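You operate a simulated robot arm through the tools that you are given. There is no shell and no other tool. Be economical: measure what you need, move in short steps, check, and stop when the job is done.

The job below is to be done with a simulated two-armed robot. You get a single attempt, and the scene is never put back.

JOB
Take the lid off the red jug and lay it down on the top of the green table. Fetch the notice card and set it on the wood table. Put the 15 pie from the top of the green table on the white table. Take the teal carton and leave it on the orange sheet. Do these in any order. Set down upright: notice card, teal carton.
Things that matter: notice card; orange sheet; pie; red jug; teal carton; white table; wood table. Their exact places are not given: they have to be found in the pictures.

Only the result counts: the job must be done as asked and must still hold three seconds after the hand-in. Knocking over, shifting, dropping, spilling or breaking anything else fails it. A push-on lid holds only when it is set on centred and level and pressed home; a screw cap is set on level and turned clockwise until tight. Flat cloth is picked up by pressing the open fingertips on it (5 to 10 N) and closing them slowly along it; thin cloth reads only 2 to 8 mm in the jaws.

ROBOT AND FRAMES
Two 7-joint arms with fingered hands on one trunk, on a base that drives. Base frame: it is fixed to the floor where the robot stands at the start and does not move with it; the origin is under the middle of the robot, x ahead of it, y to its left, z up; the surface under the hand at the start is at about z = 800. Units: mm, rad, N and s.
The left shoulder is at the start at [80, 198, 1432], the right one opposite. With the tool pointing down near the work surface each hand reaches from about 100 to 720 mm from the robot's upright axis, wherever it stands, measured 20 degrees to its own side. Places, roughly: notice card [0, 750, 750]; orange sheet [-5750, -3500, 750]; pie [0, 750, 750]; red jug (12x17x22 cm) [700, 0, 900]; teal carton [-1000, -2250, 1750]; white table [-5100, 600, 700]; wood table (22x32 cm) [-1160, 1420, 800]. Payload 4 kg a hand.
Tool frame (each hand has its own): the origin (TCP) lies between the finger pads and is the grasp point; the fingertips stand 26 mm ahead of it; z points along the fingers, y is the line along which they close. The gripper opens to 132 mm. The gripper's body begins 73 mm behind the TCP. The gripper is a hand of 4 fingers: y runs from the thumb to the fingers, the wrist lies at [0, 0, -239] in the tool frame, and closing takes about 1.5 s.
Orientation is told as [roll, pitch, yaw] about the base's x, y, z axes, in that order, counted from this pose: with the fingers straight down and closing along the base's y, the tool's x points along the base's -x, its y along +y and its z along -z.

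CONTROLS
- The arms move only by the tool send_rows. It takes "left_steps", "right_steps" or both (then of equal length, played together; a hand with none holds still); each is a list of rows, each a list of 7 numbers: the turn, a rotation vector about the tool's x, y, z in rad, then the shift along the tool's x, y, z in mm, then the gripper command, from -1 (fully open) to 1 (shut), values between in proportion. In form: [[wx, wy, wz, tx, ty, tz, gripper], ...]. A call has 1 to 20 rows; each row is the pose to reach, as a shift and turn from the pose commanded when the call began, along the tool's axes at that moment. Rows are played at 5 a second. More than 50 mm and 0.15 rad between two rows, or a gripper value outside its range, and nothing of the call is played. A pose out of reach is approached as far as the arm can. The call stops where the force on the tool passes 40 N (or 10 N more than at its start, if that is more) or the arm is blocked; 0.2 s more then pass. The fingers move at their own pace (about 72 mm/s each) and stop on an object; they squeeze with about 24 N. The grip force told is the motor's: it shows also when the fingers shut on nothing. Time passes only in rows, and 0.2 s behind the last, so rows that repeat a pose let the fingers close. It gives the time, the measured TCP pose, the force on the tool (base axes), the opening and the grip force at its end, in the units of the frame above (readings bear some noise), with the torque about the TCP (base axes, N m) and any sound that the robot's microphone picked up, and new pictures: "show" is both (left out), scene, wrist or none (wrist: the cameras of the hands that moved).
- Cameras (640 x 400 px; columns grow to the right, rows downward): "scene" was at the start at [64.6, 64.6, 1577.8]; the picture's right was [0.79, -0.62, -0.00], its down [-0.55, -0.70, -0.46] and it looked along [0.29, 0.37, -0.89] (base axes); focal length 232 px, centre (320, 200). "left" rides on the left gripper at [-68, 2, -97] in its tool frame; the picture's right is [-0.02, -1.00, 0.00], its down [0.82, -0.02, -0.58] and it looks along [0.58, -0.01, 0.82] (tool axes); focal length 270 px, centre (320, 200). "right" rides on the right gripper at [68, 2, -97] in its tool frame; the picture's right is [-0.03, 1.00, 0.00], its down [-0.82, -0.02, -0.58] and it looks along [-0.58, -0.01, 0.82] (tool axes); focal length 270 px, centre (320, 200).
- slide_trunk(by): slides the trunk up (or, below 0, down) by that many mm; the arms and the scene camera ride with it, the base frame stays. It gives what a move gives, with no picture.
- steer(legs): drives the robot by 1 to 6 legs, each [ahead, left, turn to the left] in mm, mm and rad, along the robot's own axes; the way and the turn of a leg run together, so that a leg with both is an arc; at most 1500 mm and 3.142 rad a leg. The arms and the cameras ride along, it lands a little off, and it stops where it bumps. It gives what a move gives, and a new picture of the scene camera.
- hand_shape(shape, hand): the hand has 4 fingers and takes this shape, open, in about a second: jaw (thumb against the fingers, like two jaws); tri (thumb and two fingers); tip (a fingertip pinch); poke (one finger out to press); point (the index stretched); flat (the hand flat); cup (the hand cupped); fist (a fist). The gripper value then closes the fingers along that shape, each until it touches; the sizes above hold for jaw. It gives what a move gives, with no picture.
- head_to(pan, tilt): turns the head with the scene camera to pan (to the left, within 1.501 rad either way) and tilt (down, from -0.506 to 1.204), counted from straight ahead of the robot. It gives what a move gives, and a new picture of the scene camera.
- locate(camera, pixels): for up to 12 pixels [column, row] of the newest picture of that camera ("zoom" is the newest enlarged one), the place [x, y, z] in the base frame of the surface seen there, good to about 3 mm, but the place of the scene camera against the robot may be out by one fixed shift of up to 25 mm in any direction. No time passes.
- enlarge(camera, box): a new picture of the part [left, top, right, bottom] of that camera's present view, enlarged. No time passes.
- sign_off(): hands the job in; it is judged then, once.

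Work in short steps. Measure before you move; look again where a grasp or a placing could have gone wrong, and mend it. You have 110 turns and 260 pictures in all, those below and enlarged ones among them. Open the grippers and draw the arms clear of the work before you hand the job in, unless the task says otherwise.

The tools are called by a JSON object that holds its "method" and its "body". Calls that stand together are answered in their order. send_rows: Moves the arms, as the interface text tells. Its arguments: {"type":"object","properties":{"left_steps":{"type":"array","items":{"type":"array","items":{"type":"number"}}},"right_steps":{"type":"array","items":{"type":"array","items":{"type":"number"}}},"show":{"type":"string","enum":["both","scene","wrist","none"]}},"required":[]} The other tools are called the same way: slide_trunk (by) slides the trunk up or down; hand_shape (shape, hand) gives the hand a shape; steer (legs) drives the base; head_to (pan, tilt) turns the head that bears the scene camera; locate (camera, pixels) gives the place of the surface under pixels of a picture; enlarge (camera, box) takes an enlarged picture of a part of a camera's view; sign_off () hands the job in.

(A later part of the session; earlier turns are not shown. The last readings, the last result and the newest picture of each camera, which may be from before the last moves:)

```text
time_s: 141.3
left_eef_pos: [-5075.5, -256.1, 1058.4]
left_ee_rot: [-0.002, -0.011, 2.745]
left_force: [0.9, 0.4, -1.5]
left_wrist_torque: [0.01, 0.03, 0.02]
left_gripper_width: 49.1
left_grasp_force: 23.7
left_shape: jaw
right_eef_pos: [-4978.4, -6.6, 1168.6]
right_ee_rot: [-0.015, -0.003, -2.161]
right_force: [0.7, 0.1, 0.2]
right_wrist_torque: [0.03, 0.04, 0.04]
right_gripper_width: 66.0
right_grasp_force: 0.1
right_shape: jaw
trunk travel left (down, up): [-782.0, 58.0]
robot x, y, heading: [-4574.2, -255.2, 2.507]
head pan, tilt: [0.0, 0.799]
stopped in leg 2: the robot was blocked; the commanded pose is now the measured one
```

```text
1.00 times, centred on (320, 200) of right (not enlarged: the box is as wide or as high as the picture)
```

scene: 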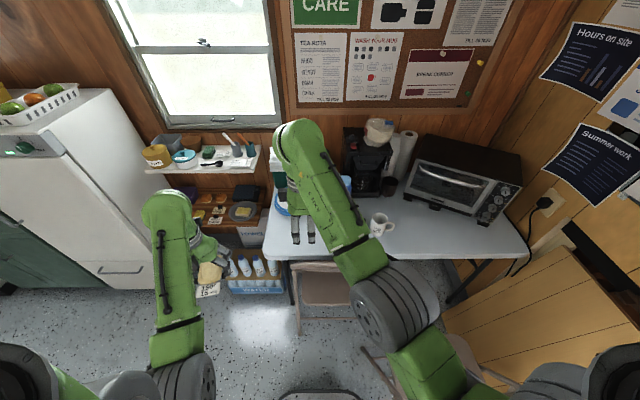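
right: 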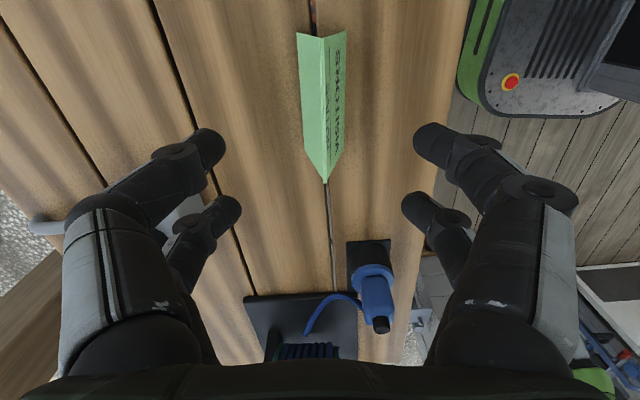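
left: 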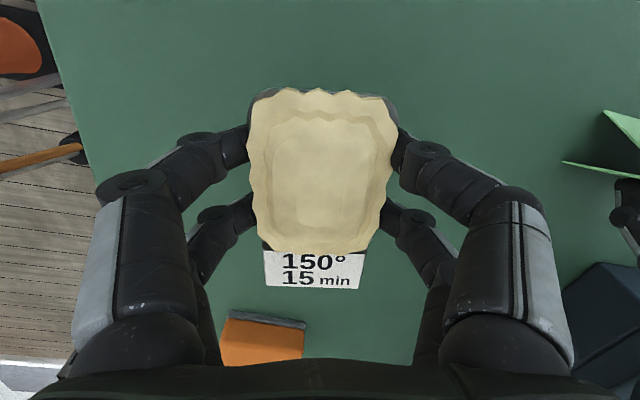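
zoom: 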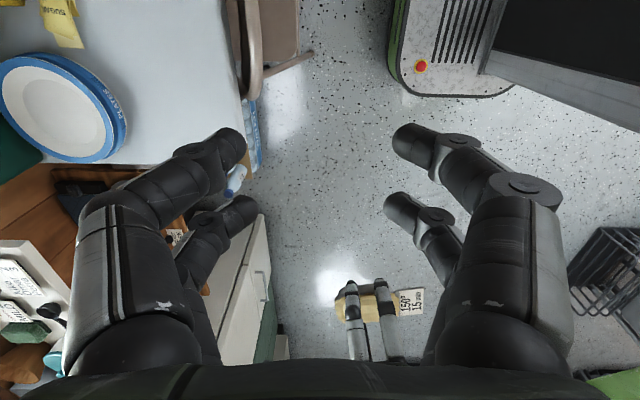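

The base was blocked at n≈660. I look down right to see what it touched.

{"method": "head_to", "body": {"pan": -0.5, "tilt": 1.2}}

{"method": "head_to", "body": {"pan": -1.2, "tilt": 1.2}}

{"method": "head_to", "body": {"pan": 0.3, "tilt": 1.2}}

```text
time_s: 142.2
left_eef_pos: [-5089.8, -243.6, 1051.7]
left_ee_rot: [0.002, 0.001, 2.743]
left_force: [-0.5, 0.4, -1.5]
left_wrist_torque: [-0.02, -0.06, -0.01]
left_gripper_width: 49.1
left_grasp_force: 23.7
left_shape: jaw
right_eef_pos: [-4993.7, 5.9, 1158.6]
right_ee_rot: [0.003, -0.001, -2.165]
right_force: [-0.3, 0.1, -0.4]
right_wrist_torque: [-0.02, -0.04, 0.0]
right_gripper_width: 66.5
right_grasp_force: 0.0
right_shape: jaw
trunk travel left (down, up): [-782.0, 58.0]
robot x, y, heading: [-4572.0, -251.8, 2.505]
head pan, tilt: [-0.499, 1.201]
```

scene: 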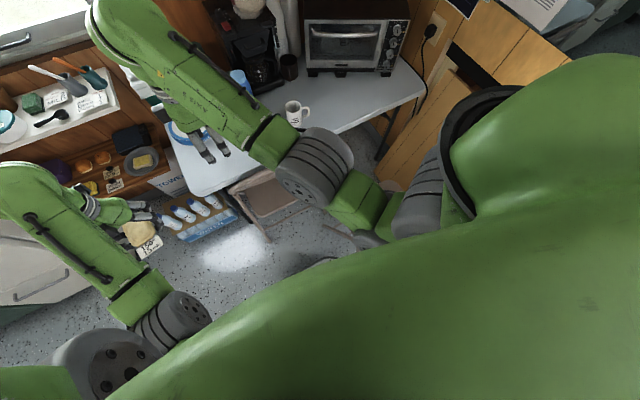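

```text
time_s: 143.3
left_eef_pos: [-5083.9, -247.5, 1054.5]
left_ee_rot: [0.0, -0.003, 2.745]
left_force: [0.6, -0.1, -1.0]
left_wrist_torque: [0.03, 0.04, -0.01]
left_gripper_width: 49.1
left_grasp_force: 24.2
left_shape: jaw
right_eef_pos: [-4989.8, 1.4, 1161.5]
right_ee_rot: [-0.004, -0.001, -2.162]
right_force: [0.0, -0.6, 0.0]
right_wrist_torque: [-0.02, 0.04, -0.03]
right_gripper_width: 66.3
right_grasp_force: 0.0
right_shape: jaw
trunk travel left (down, up): [-782.0, 58.0]
robot x, y, heading: [-4569.9, -251.3, 2.508]
head pan, tilt: [-1.201, 1.201]
```

scene: 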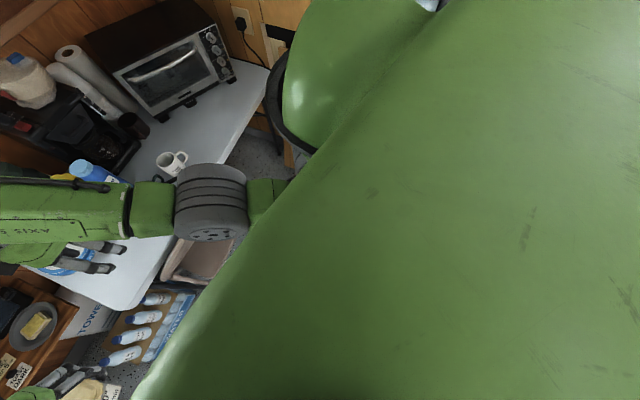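

```text
time_s: 144.9
left_eef_pos: [-5086.0, -246.1, 1054.3]
left_ee_rot: [-0.002, -0.001, 2.745]
left_force: [-0.1, 0.1, -1.0]
left_wrist_torque: [-0.01, -0.04, 0.0]
left_gripper_width: 49.0
left_grasp_force: 23.4
left_shape: jaw
right_eef_pos: [-4990.5, 1.8, 1161.8]
right_ee_rot: [-0.002, -0.002, -2.162]
right_force: [-0.4, 0.8, -0.8]
right_wrist_torque: [-0.03, -0.04, -0.02]
right_gripper_width: 66.2
right_grasp_force: 0.1
right_shape: jaw
trunk travel left (down, up): [-782.0, 58.0]
robot x, y, heading: [-4576.0, -254.1, 2.501]
head pan, tilt: [0.3, 1.201]
```

scene: 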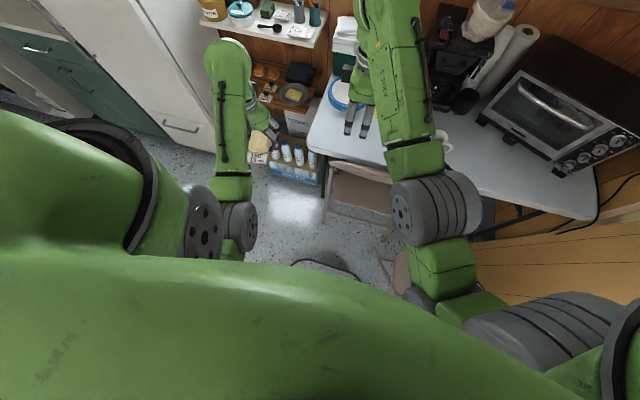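

Chair 2's front-left part is near the base's right front. I back off 60 mm and measure chair 2, the base's front and the fridge.

{"method": "steer", "body": {"legs": [[-60, 0, 0]]}}

{"method": "enlarge", "body": {"camera": "scene", "box": [200, 130, 460, 330]}}

{"method": "locate", "body": {"camera": "zoom", "pixels": [[300, 330], [260, 345], [370, 345], [465, 320], [470, 350], [420, 300], [400, 310], [310, 170], [300, 215], [440, 290], [100, 250], [440, 355]]}}

```text
time_s: 145.8
left_eef_pos: [-5045.4, -277.5, 1049.2]
left_ee_rot: [0.003, 0.008, 2.745]
left_force: [-0.3, 0.0, -1.7]
left_wrist_torque: [-0.04, -0.09, 0.0]
left_gripper_width: 48.9
left_grasp_force: 24.1
left_shape: jaw
right_eef_pos: [-4951.3, -27.6, 1155.6]
right_ee_rot: [0.01, -0.001, -2.164]
right_force: [-0.1, 0.0, -0.6]
right_wrist_torque: [-0.04, -0.08, 0.0]
right_gripper_width: 66.2
right_grasp_force: 0.0
right_shape: jaw
trunk travel left (down, up): [-782.0, 58.0]
robot x, y, heading: [-4528.0, -289.7, 2.507]
head pan, tilt: [0.3, 1.201]
```

scene: 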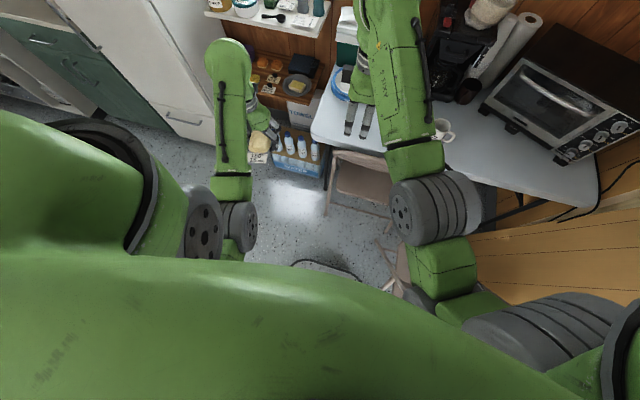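

```text
2.00 times, centred on (330, 230) of scene
```

zoom: 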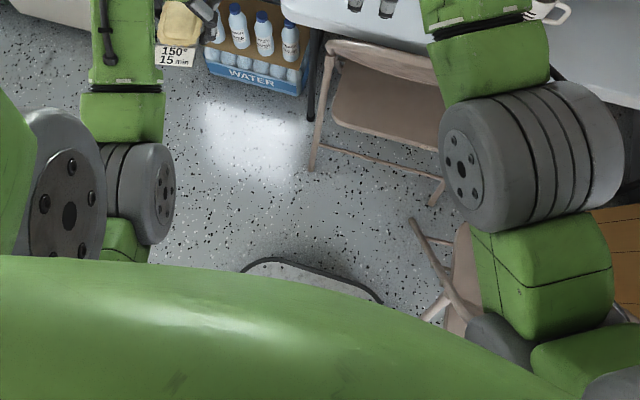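

```text
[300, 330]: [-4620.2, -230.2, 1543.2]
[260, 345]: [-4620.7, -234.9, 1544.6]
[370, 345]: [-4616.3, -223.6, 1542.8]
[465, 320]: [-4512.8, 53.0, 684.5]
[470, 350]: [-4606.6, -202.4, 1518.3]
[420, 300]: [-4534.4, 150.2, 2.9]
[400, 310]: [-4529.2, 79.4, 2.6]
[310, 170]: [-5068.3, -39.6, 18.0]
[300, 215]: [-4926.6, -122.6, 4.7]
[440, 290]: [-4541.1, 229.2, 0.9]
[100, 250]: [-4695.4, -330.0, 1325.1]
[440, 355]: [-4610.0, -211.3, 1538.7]
```

Chair 2's back begins at s≈510; shifting 130 mm left clears it. Check fridge position first.

{"method": "locate", "body": {"camera": "scene", "pixels": [[205, 145], [165, 125], [120, 70], [180, 60], [75, 110], [300, 165], [275, 165], [300, 130], [270, 110], [235, 10], [320, 25]]}}

```text
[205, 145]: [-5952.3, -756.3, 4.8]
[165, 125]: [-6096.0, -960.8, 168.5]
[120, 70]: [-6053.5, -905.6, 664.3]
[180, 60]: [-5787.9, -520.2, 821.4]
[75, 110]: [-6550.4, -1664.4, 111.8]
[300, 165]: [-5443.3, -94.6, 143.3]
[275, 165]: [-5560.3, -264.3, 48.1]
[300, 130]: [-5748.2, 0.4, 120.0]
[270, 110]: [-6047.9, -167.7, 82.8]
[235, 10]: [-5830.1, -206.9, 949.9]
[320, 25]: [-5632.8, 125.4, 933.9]
```

Fridge is far off. Shift left 140 and advance 165.

{"method": "steer", "body": {"legs": [[0, 140, 0], [165, 0, 0]]}}

{"method": "enlarge", "body": {"camera": "right", "box": [0, 0, 640, 400]}}

{"method": "locate", "body": {"camera": "zoom", "pixels": [[100, 100], [200, 60], [200, 20], [150, 60], [230, 100], [100, 150], [245, 130], [60, 60], [130, 130], [250, 40]]}}

```text
time_s: 148.2
left_eef_pos: [-5251.1, -298.1, 1055.0]
left_ee_rot: [-0.001, -0.004, 2.743]
left_force: [0.8, -0.6, -0.8]
left_wrist_torque: [-0.01, 0.03, -0.02]
left_gripper_width: 48.6
left_grasp_force: 23.7
left_shape: jaw
right_eef_pos: [-5156.7, -49.2, 1163.3]
right_ee_rot: [-0.005, 0.0, -2.166]
right_force: [0.4, 0.5, 0.0]
right_wrist_torque: [-0.02, -0.01, 0.02]
right_gripper_width: 66.1
right_grasp_force: 0.0
right_shape: jaw
trunk travel left (down, up): [-782.0, 58.0]
robot x, y, heading: [-4742.2, -303.6, 2.504]
head pan, tilt: [0.3, 1.201]
```

scene: 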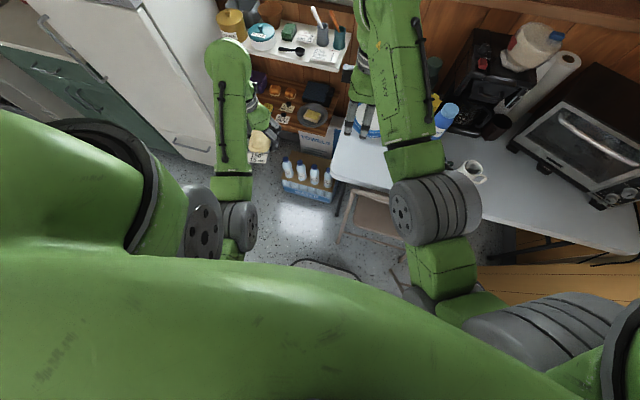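

```text
1.00 times, centred on (320, 200) of right (not enlarged: the box is as wide or as high as the picture)
```

zoom: 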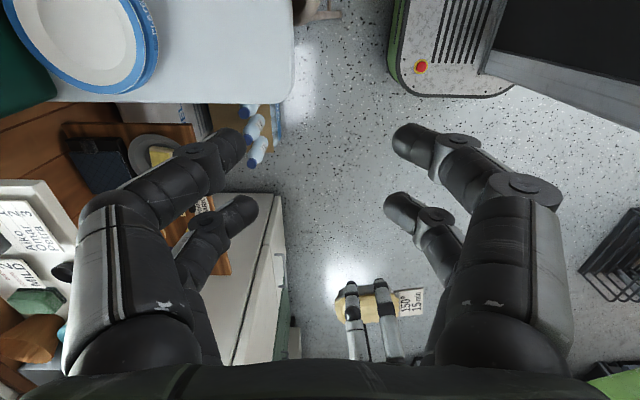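

```text
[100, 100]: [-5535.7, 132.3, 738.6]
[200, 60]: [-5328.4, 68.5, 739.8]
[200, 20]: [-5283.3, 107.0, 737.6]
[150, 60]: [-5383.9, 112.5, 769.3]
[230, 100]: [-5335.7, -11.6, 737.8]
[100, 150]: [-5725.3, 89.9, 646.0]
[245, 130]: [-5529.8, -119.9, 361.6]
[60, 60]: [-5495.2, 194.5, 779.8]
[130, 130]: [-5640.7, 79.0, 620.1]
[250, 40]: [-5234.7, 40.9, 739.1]
```

Free strip confirmed (T≈(-5232,98), z 739). First I move the right hand 280 mm to the right, out of the left arm's way.

{"method": "send_rows", "body": {"right_steps": [[0, 0, 0, 40, 2, 0, 0], [0, 0, 0, 80, 4, 0, 0], [0, 0, 0, 120, 5, 0, 0], [0, 0, 0, 160, 7, 0, 0], [0, 0, 0, 200, 8, 0, 0], [0, 0, 0, 240, 10, 0, 0], [0, 0, 0, 280, 12, 0, 0], [0, 0, 0, 280, 12, 0, 0]], "show": "scene"}}

```text
time_s: 150.0
left_eef_pos: [-5255.2, -294.6, 1052.5]
left_ee_rot: [0.0, -0.002, 2.744]
left_force: [0.1, -0.1, -1.4]
left_wrist_torque: [0.01, 0.0, -0.01]
left_gripper_width: 49.0
left_grasp_force: 24.0
left_shape: jaw
right_eef_pos: [-5019.9, 206.8, 1125.9]
right_ee_rot: [-0.001, -0.002, -2.164]
right_force: [-0.5, 0.2, 0.2]
right_wrist_torque: [0.02, 0.01, 0.02]
right_gripper_width: 66.1
right_grasp_force: 0.0
right_shape: jaw
right hand out of reach, approached as far as the arm can: row 1, 2, 3, 4, 5, 6, 7, 8
trunk travel left (down, up): [-782.0, 58.0]
robot x, y, heading: [-4747.3, -305.2, 2.502]
head pan, tilt: [0.3, 1.201]
```

scene: 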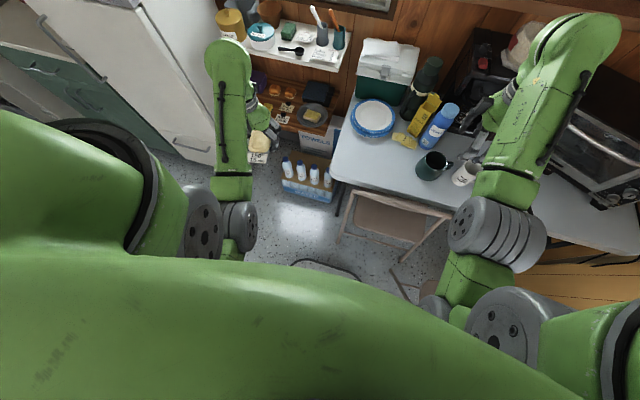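

Strip in front of the plates is clear. Move the pie over T, aligning yaw with the table.

{"method": "send_rows", "body": {"left_steps": [[0, 0, 0.03, -15, -40, 0, 0.7], [0, 0, 0.06, -30, -80, 0, 0.7], [0, 0, 0.09, -45, -120, 0, 0.7], [0, 0, 0.12, -60, -160, 0, 0.7], [0, 0, 0.15, -75, -200, 0, 0.7], [0, 0, 0.18, -90, -240, 0, 0.7], [0, 0, 0.21, -105, -280, 0, 0.7], [0, 0, 0.24, -120, -320, 0, 0.7], [0, 0, 0.24, -132, -368, 0, 0.7], [0, 0, 0.24, -132, -368, 0, 0.7]], "show": "scene"}}

{"method": "slide_trunk", "body": {"by": -150}}

{"method": "enlarge", "body": {"camera": "left", "box": [0, 0, 640, 400]}}

{"method": "locate", "body": {"camera": "zoom", "pixels": [[320, 60], [200, 80], [450, 80], [320, 320], [200, 100], [480, 60]]}}

```text
time_s: 152.2
left_eef_pos: [-5232.2, 95.8, 1054.7]
left_ee_rot: [0.0, -0.003, 2.503]
left_force: [-0.3, 0.7, -1.3]
left_wrist_torque: [-0.01, 0.0, -0.01]
left_gripper_width: 48.8
left_grasp_force: 23.8
left_shape: jaw
right_eef_pos: [-5020.9, 205.5, 1124.6]
right_ee_rot: [-0.001, -0.001, -2.167]
right_force: [-0.5, 0.0, 0.2]
right_wrist_torque: [-0.01, 0.01, -0.03]
right_gripper_width: 66.1
right_grasp_force: 0.1
right_shape: jaw
trunk travel left (down, up): [-782.0, 58.0]
robot x, y, heading: [-4742.7, -302.5, 2.502]
head pan, tilt: [0.3, 1.201]
```

scene: 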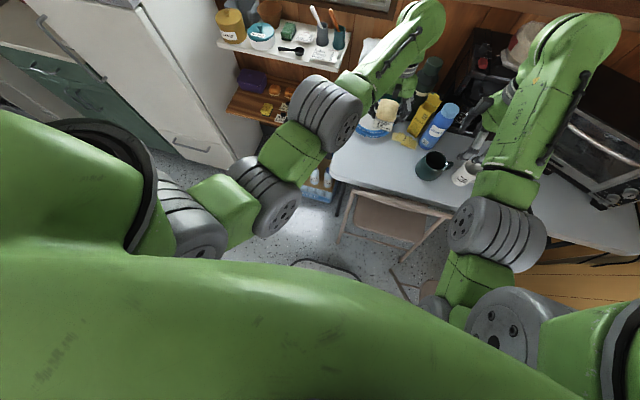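

```text
time_s: 154.0
left_eef_pos: [-5231.6, 96.7, 903.9]
left_ee_rot: [0.001, -0.001, 2.504]
left_force: [0.2, -1.2, -1.3]
left_wrist_torque: [-0.02, -0.02, 0.02]
left_gripper_width: 48.8
left_grasp_force: 24.4
left_shape: jaw
right_eef_pos: [-5021.9, 206.8, 974.9]
right_ee_rot: [-0.002, -0.002, -2.166]
right_force: [-0.1, 0.1, -0.9]
right_wrist_torque: [-0.01, 0.02, 0.02]
right_gripper_width: 66.1
right_grasp_force: 0.0
right_shape: jaw
trunk travel left (down, up): [-632.0, 208.0]
robot x, y, heading: [-4744.3, -304.8, 2.502]
head pan, tilt: [0.3, 1.201]
```

```text
1.00 times, centred on (320, 200) of left (not enlarged: the box is as wide or as high as the picture)
```

zoom: 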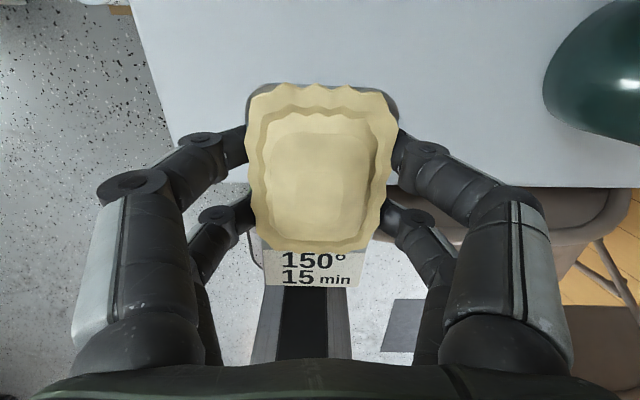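

```text
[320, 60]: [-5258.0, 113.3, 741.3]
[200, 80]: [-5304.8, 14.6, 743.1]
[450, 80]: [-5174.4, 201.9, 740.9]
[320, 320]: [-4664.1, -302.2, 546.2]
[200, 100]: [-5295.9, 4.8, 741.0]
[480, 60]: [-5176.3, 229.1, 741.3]
```

Verify the edge distance under the hand.

{"method": "locate", "body": {"camera": "zoom", "pixels": [[460, 182], [590, 182], [200, 178], [175, 120], [600, 200], [545, 100], [560, 250]]}}

```text
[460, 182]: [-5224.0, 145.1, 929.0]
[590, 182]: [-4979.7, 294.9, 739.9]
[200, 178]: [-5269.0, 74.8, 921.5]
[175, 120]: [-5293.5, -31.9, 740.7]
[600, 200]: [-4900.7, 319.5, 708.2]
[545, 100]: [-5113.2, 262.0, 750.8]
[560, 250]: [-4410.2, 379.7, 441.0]
```

TCP sits 79 mm inside the edge; I go 20 mm further in and descend to just above contact.

{"method": "send_rows", "body": {"left_steps": [[0, 0, 0, -10, 0, 15, 0.7], [0, 0, 0, -20, 0, 35, 0.7], [0, 0, 0, -20, 0, 60, 0.7], [0, 0, 0, -20, 0, 85, 0.7], [0, 0, 0, -20, 0, 105, 0.7], [0, 0, 0, -20, 0, 118, 0.7], [0, 0, 0, -20, 0, 124, 0.7], [0, 0, 0, -20, 0, 124, 0.7]], "show": "both"}}

```text
time_s: 155.8
left_eef_pos: [-5248.7, 106.6, 780.0]
left_ee_rot: [0.001, -0.002, 2.503]
left_force: [0.3, 0.0, -0.5]
left_wrist_torque: [0.03, 0.02, 0.0]
left_gripper_width: 48.5
left_grasp_force: 24.5
left_shape: jaw
right_eef_pos: [-5020.6, 206.9, 974.8]
right_ee_rot: [-0.003, -0.003, -2.168]
right_force: [-0.9, 0.3, 0.0]
right_wrist_torque: [0.03, -0.03, 0.0]
right_gripper_width: 66.3
right_grasp_force: 0.1
right_shape: jaw
trunk travel left (down, up): [-632.0, 208.0]
robot x, y, heading: [-4744.7, -307.4, 2.501]
head pan, tilt: [0.3, 1.201]
```

scene: 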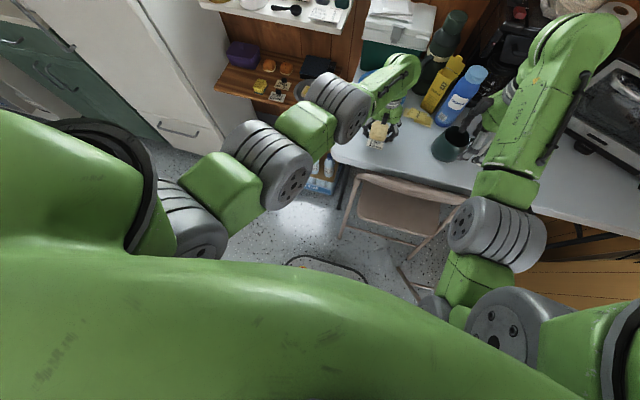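
left: 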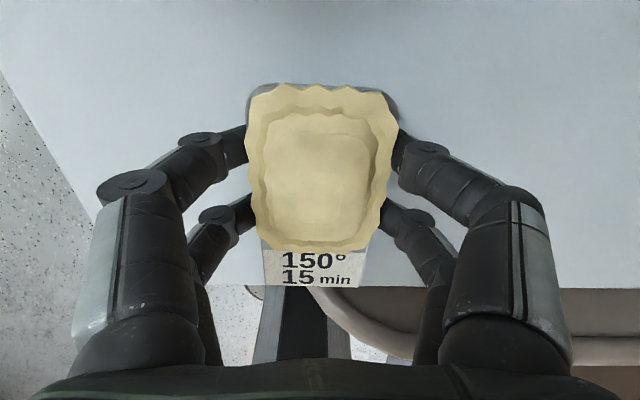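

I shift 15 mm further in and lower to contact.

{"method": "send_rows", "body": {"left_steps": [[0, 0, 0, -15, 0, 0, 0.7], [0, 0, 0, -15, 0, 3, 0.7], [0, 0, 0, -15, 0, 5, 0.7], [0, 0, 0, -15, 0, 7, 0.7], [0, 0, 0, -15, 0, 7, 0.7]], "show": "none"}}

```text
time_s: 157.0
left_eef_pos: [-5255.0, 105.2, 779.0]
left_ee_rot: [-0.001, -0.002, 2.506]
left_force: [-0.3, -1.2, -1.8]
left_wrist_torque: [-0.02, 0.0, 0.0]
left_gripper_width: 48.5
left_grasp_force: 24.3
left_shape: jaw
left hand out of reach, approached as far as the arm can: row 1, 2, 3, 4, 5
right_eef_pos: [-5020.7, 206.3, 975.6]
right_ee_rot: [-0.002, -0.001, -2.164]
right_force: [-0.3, 0.6, 0.4]
right_wrist_torque: [-0.01, -0.06, 0.02]
right_gripper_width: 66.0
right_grasp_force: 0.1
right_shape: jaw
trunk travel left (down, up): [-632.0, 208.0]
robot x, y, heading: [-4743.4, -302.7, 2.502]
head pan, tilt: [0.3, 1.201]
```

At arm's limit; lowering the last few mm via the trunk.

{"method": "slide_trunk", "body": {"by": -5}}

```text
time_s: 157.5
left_eef_pos: [-5254.8, 105.4, 772.9]
left_ee_rot: [0.0, -0.001, 2.503]
left_force: [0.2, -0.3, -1.5]
left_wrist_torque: [0.05, -0.02, 0.02]
left_gripper_width: 48.5
left_grasp_force: 23.5
left_shape: jaw
right_eef_pos: [-5021.2, 207.0, 969.8]
right_ee_rot: [-0.002, -0.002, -2.166]
right_force: [-0.6, -0.1, 0.8]
right_wrist_torque: [-0.01, 0.0, 0.01]
right_gripper_width: 66.2
right_grasp_force: 0.1
right_shape: jaw
trunk travel left (down, up): [-627.0, 213.0]
robot x, y, heading: [-4744.5, -306.3, 2.501]
head pan, tilt: [0.3, 1.201]
```

Still carrying weight (−1.5 N); a bit lower.

{"method": "slide_trunk", "body": {"by": -3}}

{"method": "enlarge", "body": {"camera": "left", "box": [160, 50, 480, 320]}}

```text
time_s: 158.0
left_eef_pos: [-5255.0, 105.7, 770.6]
left_ee_rot: [0.0, -0.002, 2.504]
left_force: [-0.2, -0.4, -1.8]
left_wrist_torque: [-0.02, 0.01, 0.03]
left_gripper_width: 48.3
left_grasp_force: 24.4
left_shape: jaw
right_eef_pos: [-5021.9, 207.7, 967.2]
right_ee_rot: [-0.001, -0.003, -2.165]
right_force: [-0.6, 0.2, -0.2]
right_wrist_torque: [-0.01, 0.01, -0.02]
right_gripper_width: 66.0
right_grasp_force: 0.0
right_shape: jaw
trunk travel left (down, up): [-624.0, 216.0]
robot x, y, heading: [-4744.8, -302.7, 2.504]
head pan, tilt: [0.3, 1.201]
```

```text
1.48 times, centred on (320, 185) of left
```

zoom: 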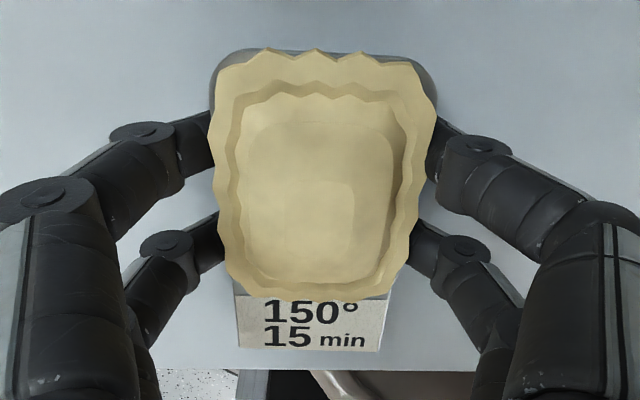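

Tag is inside the edge now. Lower 3 mm more.

{"method": "slide_trunk", "body": {"by": -3}}

```text
time_s: 158.5
left_eef_pos: [-5254.5, 106.1, 769.8]
left_ee_rot: [-0.001, -0.003, 2.506]
left_force: [0.2, -1.0, 4.3]
left_wrist_torque: [0.11, -0.06, -0.04]
left_gripper_width: 48.8
left_grasp_force: 23.5
left_shape: jaw
right_eef_pos: [-5021.3, 204.9, 964.4]
right_ee_rot: [-0.002, -0.002, -2.166]
right_force: [-1.0, 0.6, 0.0]
right_wrist_torque: [0.05, 0.03, 0.03]
right_gripper_width: 66.3
right_grasp_force: 0.1
right_shape: jaw
trunk travel left (down, up): [-621.0, 219.0]
robot x, y, heading: [-4745.6, -303.8, 2.499]
head pan, tilt: [0.3, 1.201]
```

Contact (+4.3 N). Open, then rise using the trunk.

{"method": "send_rows", "body": {"left_steps": [[0, 0, 0, 0, 0, 0, 0.2], [0, 0, 0, 0, 0, 0, 0], [0, 0, 0, 0, 0, 0, -0.2], [0, 0, 0, 0, 0, 0, -0.4], [0, 0, 0, 0, 0, 0, -0.4], [0, 0, 0, 0, 0, 0, -0.4]], "show": "none"}}

{"method": "slide_trunk", "body": {"by": 200}}

{"method": "enlarge", "body": {"camera": "left", "box": [0, 0, 640, 400]}}

```text
time_s: 159.9
left_eef_pos: [-5255.2, 106.3, 766.8]
left_ee_rot: [0.0, -0.001, 2.504]
left_force: [-0.6, 0.0, -0.6]
left_wrist_torque: [0.0, 0.02, 0.04]
left_gripper_width: 92.0
left_grasp_force: 0.0
left_shape: jaw
right_eef_pos: [-5020.9, 206.1, 963.4]
right_ee_rot: [-0.003, 0.0, -2.166]
right_force: [0.2, -0.7, -0.1]
right_wrist_torque: [0.0, -0.03, 0.01]
right_gripper_width: 66.1
right_grasp_force: 0.0
right_shape: jaw
trunk travel left (down, up): [-621.0, 219.0]
robot x, y, heading: [-4743.6, -299.1, 2.504]
head pan, tilt: [0.3, 1.201]
```

```text
time_s: 162.1
left_eef_pos: [-5255.8, 105.1, 969.4]
left_ee_rot: [0.0, -0.002, 2.504]
left_force: [0.6, 0.1, -0.9]
left_wrist_torque: [0.01, -0.03, -0.03]
left_gripper_width: 92.0
left_grasp_force: 0.0
left_shape: jaw
right_eef_pos: [-5021.9, 206.9, 1163.8]
right_ee_rot: [-0.003, -0.003, -2.166]
right_force: [-0.5, 0.2, -0.2]
right_wrist_torque: [-0.01, 0.03, 0.02]
right_gripper_width: 66.0
right_grasp_force: 0.1
right_shape: jaw
trunk travel left (down, up): [-821.0, 19.0]
robot x, y, heading: [-4745.6, -305.9, 2.503]
head pan, tilt: [0.3, 1.201]
```

```text
1.00 times, centred on (320, 200) of left (not enlarged: the box is as wide or as high as the picture)
```

zoom: 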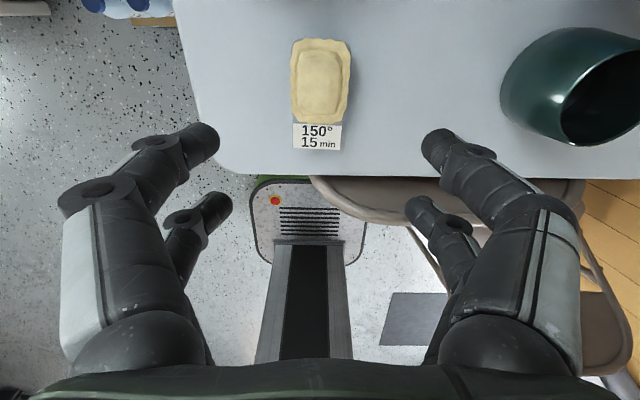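

The pie rests on the white table. I back away 650 mm and turn around toward the far end of the cabin for the teal carton.

{"method": "steer", "body": {"legs": [[-700, 0, 0], [0, 0, 2.9]]}}

{"method": "head_to", "body": {"pan": 0.3, "tilt": 0.15}}

```text
time_s: 172.8
left_eef_pos: [-3786.3, -1243.1, 968.3]
left_ee_rot: [0.0, 0.0, -0.878]
left_force: [-0.3, -0.6, 0.2]
left_wrist_torque: [-0.02, -0.01, -0.01]
left_gripper_width: 91.8
left_grasp_force: 0.1
left_shape: jaw
right_eef_pos: [-4036.6, -1284.0, 1163.5]
right_ee_rot: [-0.002, -0.003, 0.736]
right_force: [-1.1, -0.2, 0.5]
right_wrist_torque: [0.0, 0.03, 0.0]
right_gripper_width: 66.2
right_grasp_force: 0.0
right_shape: jaw
trunk travel left (down, up): [-821.0, 19.0]
robot x, y, heading: [-4183.1, -722.9, -0.879]
head pan, tilt: [0.3, 1.201]
```

scene: 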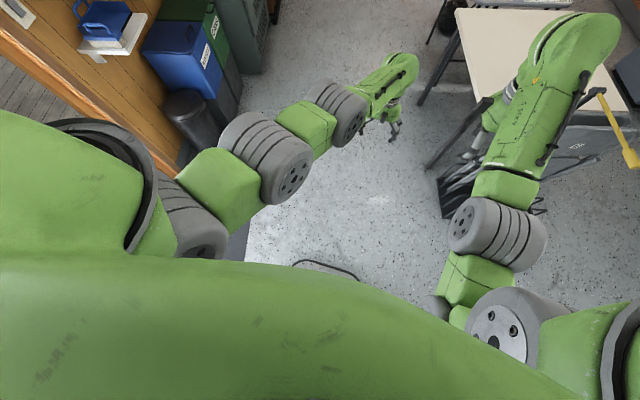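

```text
time_s: 174.1
left_eef_pos: [-3785.2, -1241.8, 967.5]
left_ee_rot: [-0.001, -0.002, -0.877]
left_force: [0.7, 0.9, 0.3]
left_wrist_torque: [-0.01, 0.0, -0.03]
left_gripper_width: 91.9
left_grasp_force: 0.0
left_shape: jaw
right_eef_pos: [-4036.8, -1284.2, 1163.9]
right_ee_rot: [-0.002, -0.002, 0.733]
right_force: [-0.2, -0.1, 0.2]
right_wrist_torque: [0.01, 0.01, 0.0]
right_gripper_width: 66.2
right_grasp_force: 0.1
right_shape: jaw
trunk travel left (down, up): [-821.0, 19.0]
robot x, y, heading: [-4184.5, -720.9, -0.879]
head pan, tilt: [0.3, 0.15]
```

scene: 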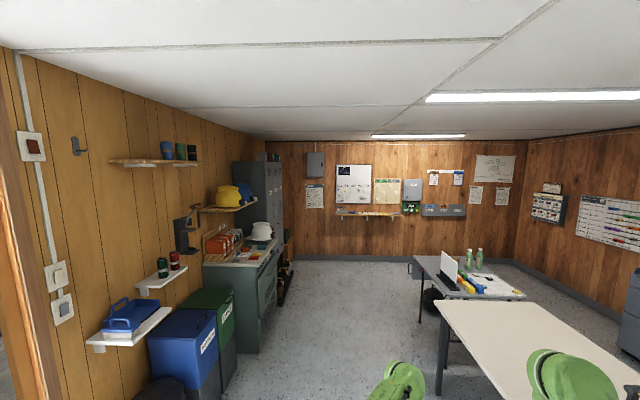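

I enlarge the locker top region, where the carton may be.

{"method": "enlarge", "body": {"camera": "scene", "box": [180, 120, 340, 300]}}

{"method": "enlarge", "body": {"camera": "scene", "box": [230, 140, 300, 185]}}

{"method": "locate", "body": {"camera": "scene", "pixels": [[265, 156], [275, 158], [260, 200], [245, 170], [235, 200], [265, 270], [240, 340], [220, 310], [350, 300], [300, 285], [440, 380], [425, 310]]}}

```text
2.22 times, centred on (260, 210) of scene
```

zoom: 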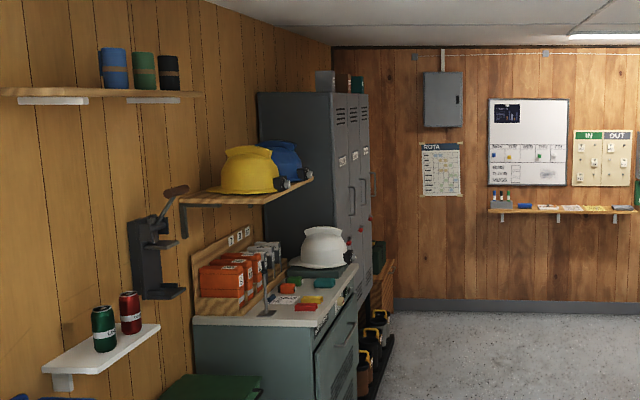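

```text
8.89 times, centred on (265, 162) of scene
```

zoom: 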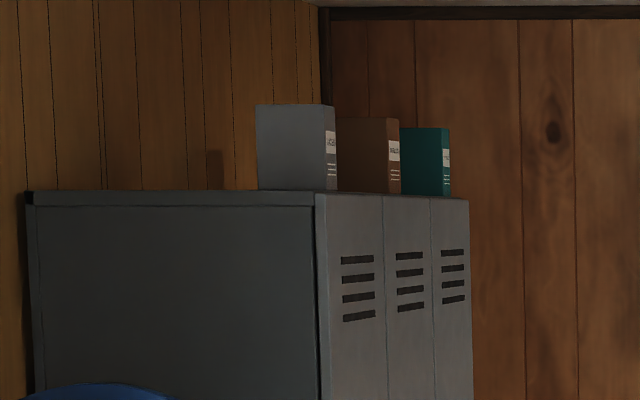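

```text
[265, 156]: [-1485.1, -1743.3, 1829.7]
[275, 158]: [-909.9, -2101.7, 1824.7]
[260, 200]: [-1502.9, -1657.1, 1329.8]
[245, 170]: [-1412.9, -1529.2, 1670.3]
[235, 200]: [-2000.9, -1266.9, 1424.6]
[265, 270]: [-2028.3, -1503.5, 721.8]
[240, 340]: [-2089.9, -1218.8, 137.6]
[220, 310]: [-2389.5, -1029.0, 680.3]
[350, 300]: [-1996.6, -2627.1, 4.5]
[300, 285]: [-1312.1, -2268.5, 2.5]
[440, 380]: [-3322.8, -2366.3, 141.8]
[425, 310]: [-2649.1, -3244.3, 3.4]
```

The teal carton stands at the right end on the locker. Measuring it.

{"method": "locate", "body": {"camera": "zoom", "pixels": [[420, 165], [446, 165], [420, 190], [446, 193], [405, 135], [445, 135], [370, 160], [395, 180], [340, 196], [465, 203], [320, 300], [465, 300]]}}

```text
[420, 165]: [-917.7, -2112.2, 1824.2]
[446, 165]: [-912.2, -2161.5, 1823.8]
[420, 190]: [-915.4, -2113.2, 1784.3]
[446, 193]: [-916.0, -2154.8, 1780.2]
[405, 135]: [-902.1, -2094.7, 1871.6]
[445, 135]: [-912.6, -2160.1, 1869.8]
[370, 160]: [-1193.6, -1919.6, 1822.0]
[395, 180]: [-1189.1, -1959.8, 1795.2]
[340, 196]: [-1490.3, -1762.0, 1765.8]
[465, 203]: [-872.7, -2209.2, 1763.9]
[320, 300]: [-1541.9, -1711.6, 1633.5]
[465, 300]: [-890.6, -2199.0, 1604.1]
```

Locker front runs along (0.80,-0.60); carton ~(-890,-2150), z 1770–1880. I drive to a stand-off point ~1 m in front of it and turn to face it.

{"method": "steer", "body": {"legs": [[0, 0, 0.186], [1500, 0, 0], [1500, 0, 0], [363, 0, 0], [0, 0, 1.625]]}}

{"method": "head_to", "body": {"pan": 0.0, "tilt": 0.1}}

```text
time_s: 192.4
left_eef_pos: [-1071.8, -3336.0, 982.5]
left_ee_rot: [-0.012, -0.031, -0.573]
left_force: [-13.3, 2.4, 17.6]
left_wrist_torque: [0.88, 0.14, 0.69]
left_gripper_width: 88.5
left_grasp_force: 0.0
left_shape: jaw
right_eef_pos: [-1303.4, -3440.8, 1165.4]
right_ee_rot: [-0.006, -0.003, 1.044]
right_force: [-0.5, -0.9, 0.7]
right_wrist_torque: [0.02, 0.01, 0.02]
right_gripper_width: 65.9
right_grasp_force: 0.1
right_shape: jaw
trunk travel left (down, up): [-821.0, 19.0]
robot x, y, heading: [-1608.3, -2951.9, -0.567]
head pan, tilt: [0.3, 0.15]
stopped in leg 5: the force on the tool passed its limit at 45 N (the readings are from after the stop); the commanded pose is now the measured one
```

scene: 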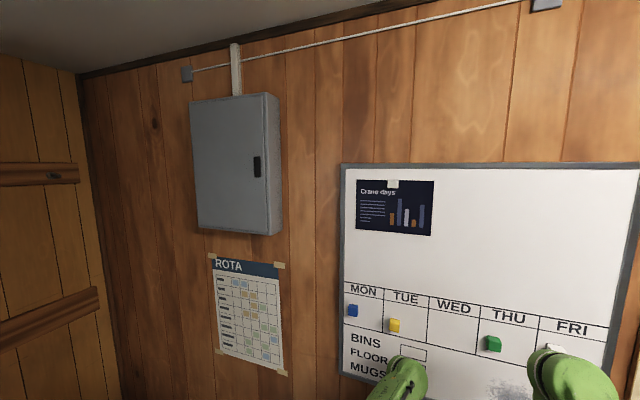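

```text
time_s: 193.2
left_eef_pos: [-1070.2, -3333.6, 983.0]
left_ee_rot: [-0.014, -0.032, -0.569]
left_force: [-11.5, -3.5, 18.9]
left_wrist_torque: [0.92, 0.04, 0.45]
left_gripper_width: 87.7
left_grasp_force: 0.1
left_shape: jaw
right_eef_pos: [-1300.8, -3439.9, 1165.3]
right_ee_rot: [-0.005, -0.004, 1.043]
right_force: [-0.7, 0.3, 0.2]
right_wrist_torque: [-0.02, -0.03, -0.02]
right_gripper_width: 66.5
right_grasp_force: 0.1
right_shape: jaw
trunk travel left (down, up): [-821.0, 19.0]
robot x, y, heading: [-1612.3, -2951.6, -0.565]
head pan, tilt: [0.0, 0.099]
```

scene: 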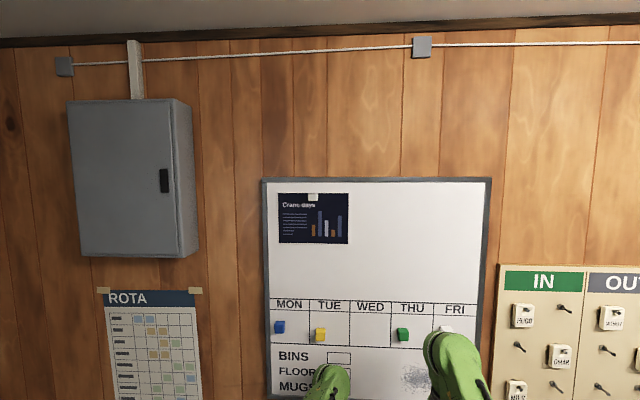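

The left hand touched something near the whiteboard shelf. I look at the left wrist camera before moving.

{"method": "enlarge", "body": {"camera": "left", "box": [0, 0, 640, 400]}}

{"method": "head_to", "body": {"pan": 0.0, "tilt": 0.7}}

```text
1.00 times, centred on (320, 200) of left (not enlarged: the box is as wide or as high as the picture)
```

zoom: 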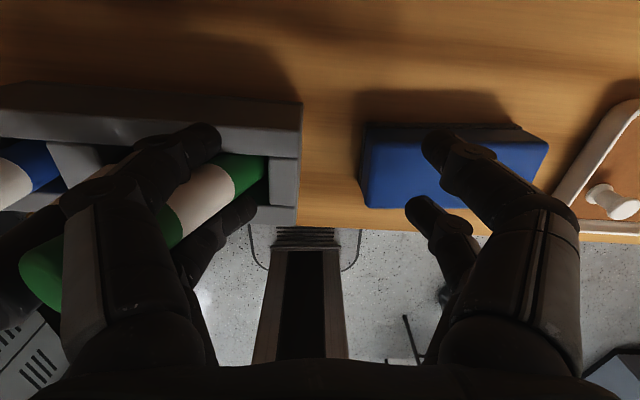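

```text
time_s: 194.2
left_eef_pos: [-1070.7, -3333.3, 982.3]
left_ee_rot: [-0.012, -0.033, -0.572]
left_force: [-8.7, -3.5, 21.7]
left_wrist_torque: [1.0, -0.01, 0.32]
left_gripper_width: 87.2
left_grasp_force: 0.1
left_shape: jaw
right_eef_pos: [-1301.9, -3439.4, 1166.3]
right_ee_rot: [-0.006, -0.003, 1.045]
right_force: [0.1, -0.1, 0.0]
right_wrist_torque: [0.03, 0.01, -0.01]
right_gripper_width: 66.0
right_grasp_force: 0.1
right_shape: jaw
trunk travel left (down, up): [-821.0, 19.0]
robot x, y, heading: [-1610.4, -2951.1, -0.571]
head pan, tilt: [0.0, 0.7]
```

scene: 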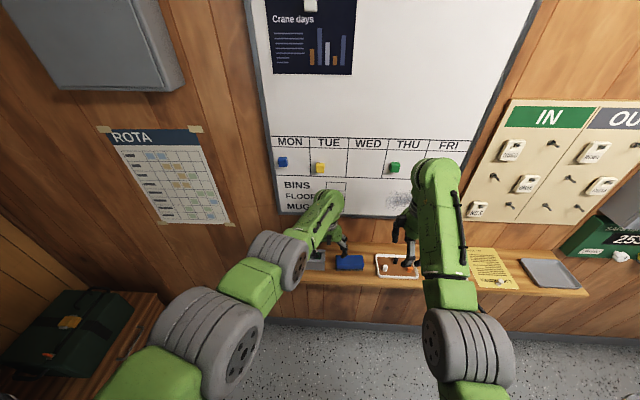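

The left fingers rest on the marker rack; I lift the hand straight up off it.

{"method": "send_rows", "body": {"left_steps": [[0, 0, 0, 0, 0, -15, -0.4], [0, 0, 0, 0, 0, -35, -0.4], [0, 0, 0, 0, 0, -60, -0.4], [0, 0, 0, 0, 0, -90, -0.4], [0, 0, 0, 0, 0, -120, -0.4], [0, 0, 0, 0, 0, -150, -0.4], [0, 0, 0, 0, 0, -170, -0.4]], "show": "wrist"}}

{"method": "locate", "body": {"camera": "left", "pixels": [[320, 60], [200, 60], [320, 120], [420, 60], [150, 100], [60, 60]]}}

```text
time_s: 195.8
left_eef_pos: [-1068.6, -3329.6, 1151.4]
left_ee_rot: [-0.013, -0.027, -0.571]
left_force: [0.0, 0.3, -0.7]
left_wrist_torque: [-0.02, 0.0, 0.06]
left_gripper_width: 92.3
left_grasp_force: 0.0
left_shape: jaw
right_eef_pos: [-1297.1, -3440.6, 1165.8]
right_ee_rot: [-0.003, -0.001, 1.045]
right_force: [-0.5, 0.4, -0.2]
right_wrist_torque: [0.0, 0.01, -0.03]
right_gripper_width: 65.8
right_grasp_force: 0.2
right_shape: jaw
trunk travel left (down, up): [-821.0, 19.0]
robot x, y, heading: [-1608.4, -2948.8, -0.572]
head pan, tilt: [0.0, 0.7]
```

left: 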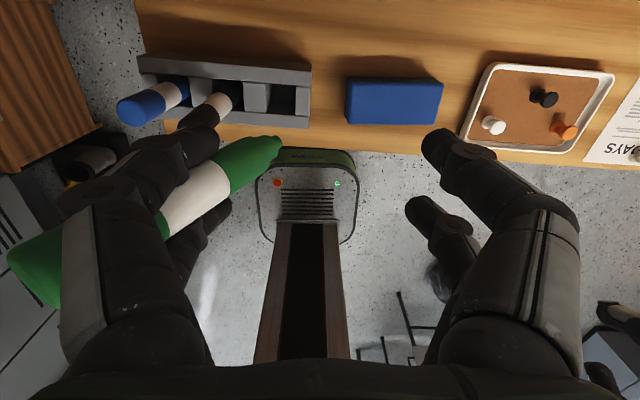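

```text
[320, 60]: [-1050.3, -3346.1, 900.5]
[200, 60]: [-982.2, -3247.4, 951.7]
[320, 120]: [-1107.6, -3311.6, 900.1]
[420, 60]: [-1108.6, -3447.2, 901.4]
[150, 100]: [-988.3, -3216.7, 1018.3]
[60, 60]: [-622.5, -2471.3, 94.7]
```

A green marker appears wedged between the left hand's fingers. I look closely.

{"method": "enlarge", "body": {"camera": "left", "box": [0, 40, 330, 320]}}

{"method": "locate", "body": {"camera": "zoom", "pixels": [[440, 165], [380, 210], [325, 260], [130, 330], [40, 370], [270, 110], [200, 130], [480, 90], [560, 95], [330, 95], [420, 90], [600, 130]]}}

{"method": "enlarge", "body": {"camera": "scene", "box": [260, 180, 400, 290]}}

```text
1.43 times, centred on (165, 180) of left
```

zoom: 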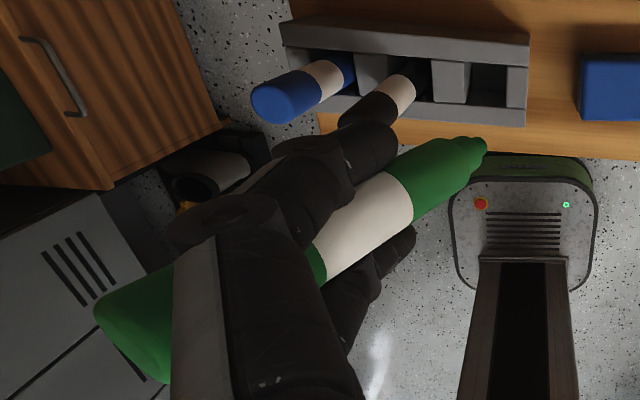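

```text
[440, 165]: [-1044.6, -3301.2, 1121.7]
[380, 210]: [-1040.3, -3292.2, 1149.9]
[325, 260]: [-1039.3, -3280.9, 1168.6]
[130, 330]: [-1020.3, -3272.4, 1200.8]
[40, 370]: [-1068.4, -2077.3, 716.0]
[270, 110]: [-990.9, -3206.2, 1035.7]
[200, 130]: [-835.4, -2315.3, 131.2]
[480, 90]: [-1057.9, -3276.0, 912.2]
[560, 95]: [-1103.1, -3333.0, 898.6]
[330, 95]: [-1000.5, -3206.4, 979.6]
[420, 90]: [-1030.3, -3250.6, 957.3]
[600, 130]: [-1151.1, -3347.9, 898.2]
```

```text
3.64 times, centred on (330, 235) of scene
```

zoom: 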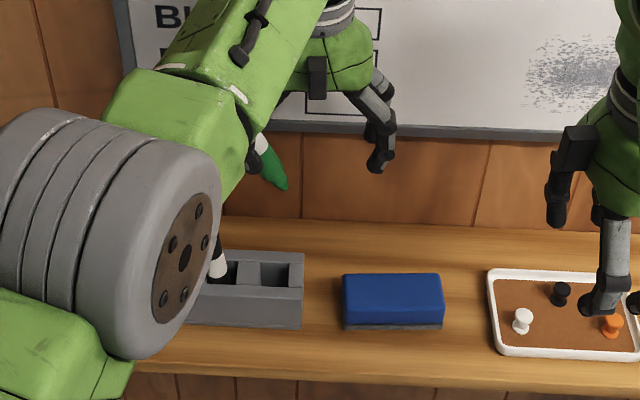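

A green marker was pulled out of the rack's right slot, wedged between fingers. I reverse the lift exactly (slowly) to put it back, stopping 40 mm short to check alignment.

{"method": "send_rows", "body": {"left_steps": [[0, 0, 0, 0, 0, 25, -0.4], [0, 0, 0, 0, 0, 50, -0.4], [0, 0, 0, 0, 0, 75, -0.4], [0, 0, 0, 0, 0, 95, -0.4], [0, 0, 0, 0, 0, 110, -0.4], [0, 0, 0, 0, 0, 120, -0.4], [0, 0, 0, 0, 0, 120, -0.4]], "show": "wrist"}}

{"method": "enlarge", "body": {"camera": "left", "box": [100, 40, 400, 280]}}

{"method": "locate", "body": {"camera": "zoom", "pixels": [[340, 200], [355, 195], [300, 225], [215, 285], [330, 160], [390, 165], [380, 215], [430, 190], [180, 150], [260, 130]]}}

```text
time_s: 197.4
left_eef_pos: [-1068.2, -3330.9, 1029.6]
left_ee_rot: [-0.015, -0.027, -0.572]
left_force: [-0.1, -0.7, 0.1]
left_wrist_torque: [0.0, 0.01, -0.01]
left_gripper_width: 92.2
left_grasp_force: 0.0
left_shape: jaw
right_eef_pos: [-1296.9, -3439.4, 1164.9]
right_ee_rot: [-0.002, -0.002, 1.045]
right_force: [-0.6, 0.1, 0.3]
right_wrist_torque: [0.0, -0.02, 0.01]
right_gripper_width: 66.3
right_grasp_force: 0.0
right_shape: jaw
trunk travel left (down, up): [-821.0, 19.0]
robot x, y, heading: [-1607.5, -2952.2, -0.571]
head pan, tilt: [0.0, 0.7]
```

left: 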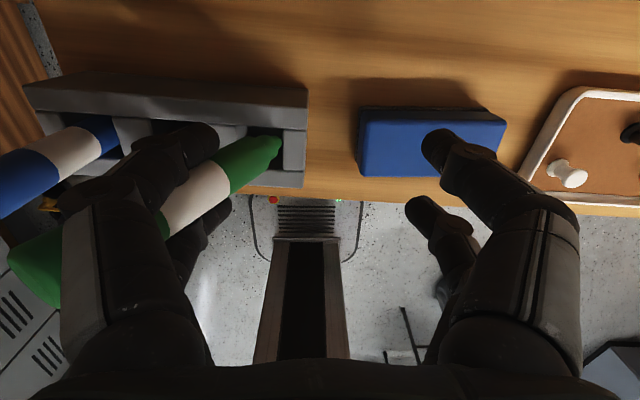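

```text
1.67 times, centred on (250, 160) of left
```

zoom: 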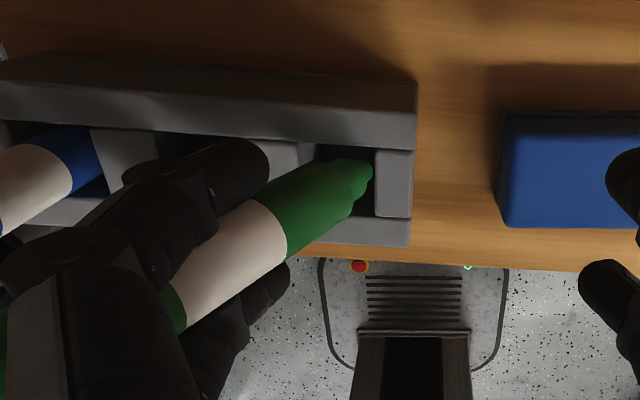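

```text
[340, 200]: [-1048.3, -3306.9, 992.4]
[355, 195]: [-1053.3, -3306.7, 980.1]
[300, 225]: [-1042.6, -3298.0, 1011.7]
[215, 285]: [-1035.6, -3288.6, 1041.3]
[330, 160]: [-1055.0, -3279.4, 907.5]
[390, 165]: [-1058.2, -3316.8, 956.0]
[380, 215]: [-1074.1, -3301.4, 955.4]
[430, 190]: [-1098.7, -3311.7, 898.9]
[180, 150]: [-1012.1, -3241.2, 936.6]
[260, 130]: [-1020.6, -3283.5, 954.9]
```

The tip is above the right slot; I nudge 3 mm toward the slot centre and lower the remaining 45 mm gently.

{"method": "send_rows", "body": {"left_steps": [[0, 0, 0, 3, 3, 0, -0.4], [0, 0, 0, 3, 3, 10, -0.4], [0, 0, 0, 3, 3, 20, -0.4], [0, 0, 0, 3, 3, 30, -0.4], [0, 0, 0, 3, 3, 38, -0.4], [0, 0, 0, 3, 3, 44, -0.4], [0, 0, 0, 3, 3, 44, -0.4]], "show": "wrist"}}

{"method": "enlarge", "body": {"camera": "left", "box": [100, 60, 400, 300]}}

```text
time_s: 199.0
left_eef_pos: [-1068.2, -3329.1, 987.8]
left_ee_rot: [-0.015, -0.026, -0.572]
left_force: [-1.6, 0.4, 4.4]
left_wrist_torque: [0.24, -0.14, 0.03]
left_gripper_width: 92.6
left_grasp_force: 0.0
left_shape: jaw
right_eef_pos: [-1298.2, -3440.5, 1165.2]
right_ee_rot: [-0.001, -0.003, 1.045]
right_force: [-0.3, 0.1, 0.1]
right_wrist_torque: [-0.01, 0.01, 0.0]
right_gripper_width: 66.0
right_grasp_force: 0.0
right_shape: jaw
trunk travel left (down, up): [-821.0, 19.0]
robot x, y, heading: [-1607.8, -2951.8, -0.57]
head pan, tilt: [0.0, 0.7]
```

left: 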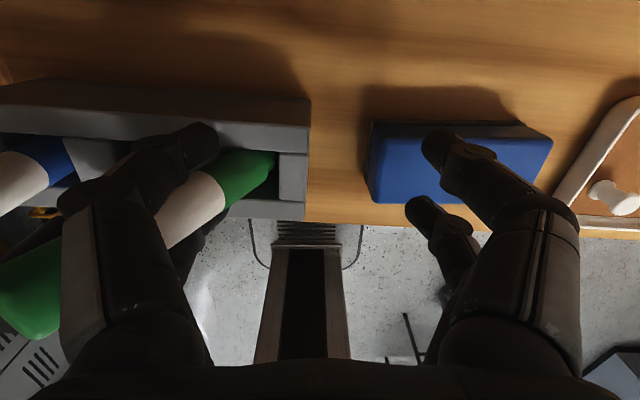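

```text
1.67 times, centred on (250, 180) of left
```

zoom: 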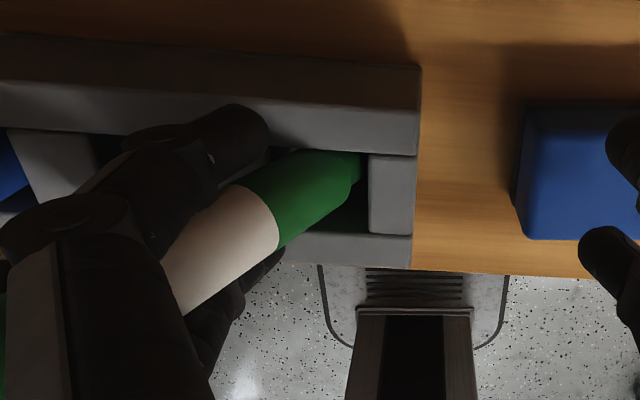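

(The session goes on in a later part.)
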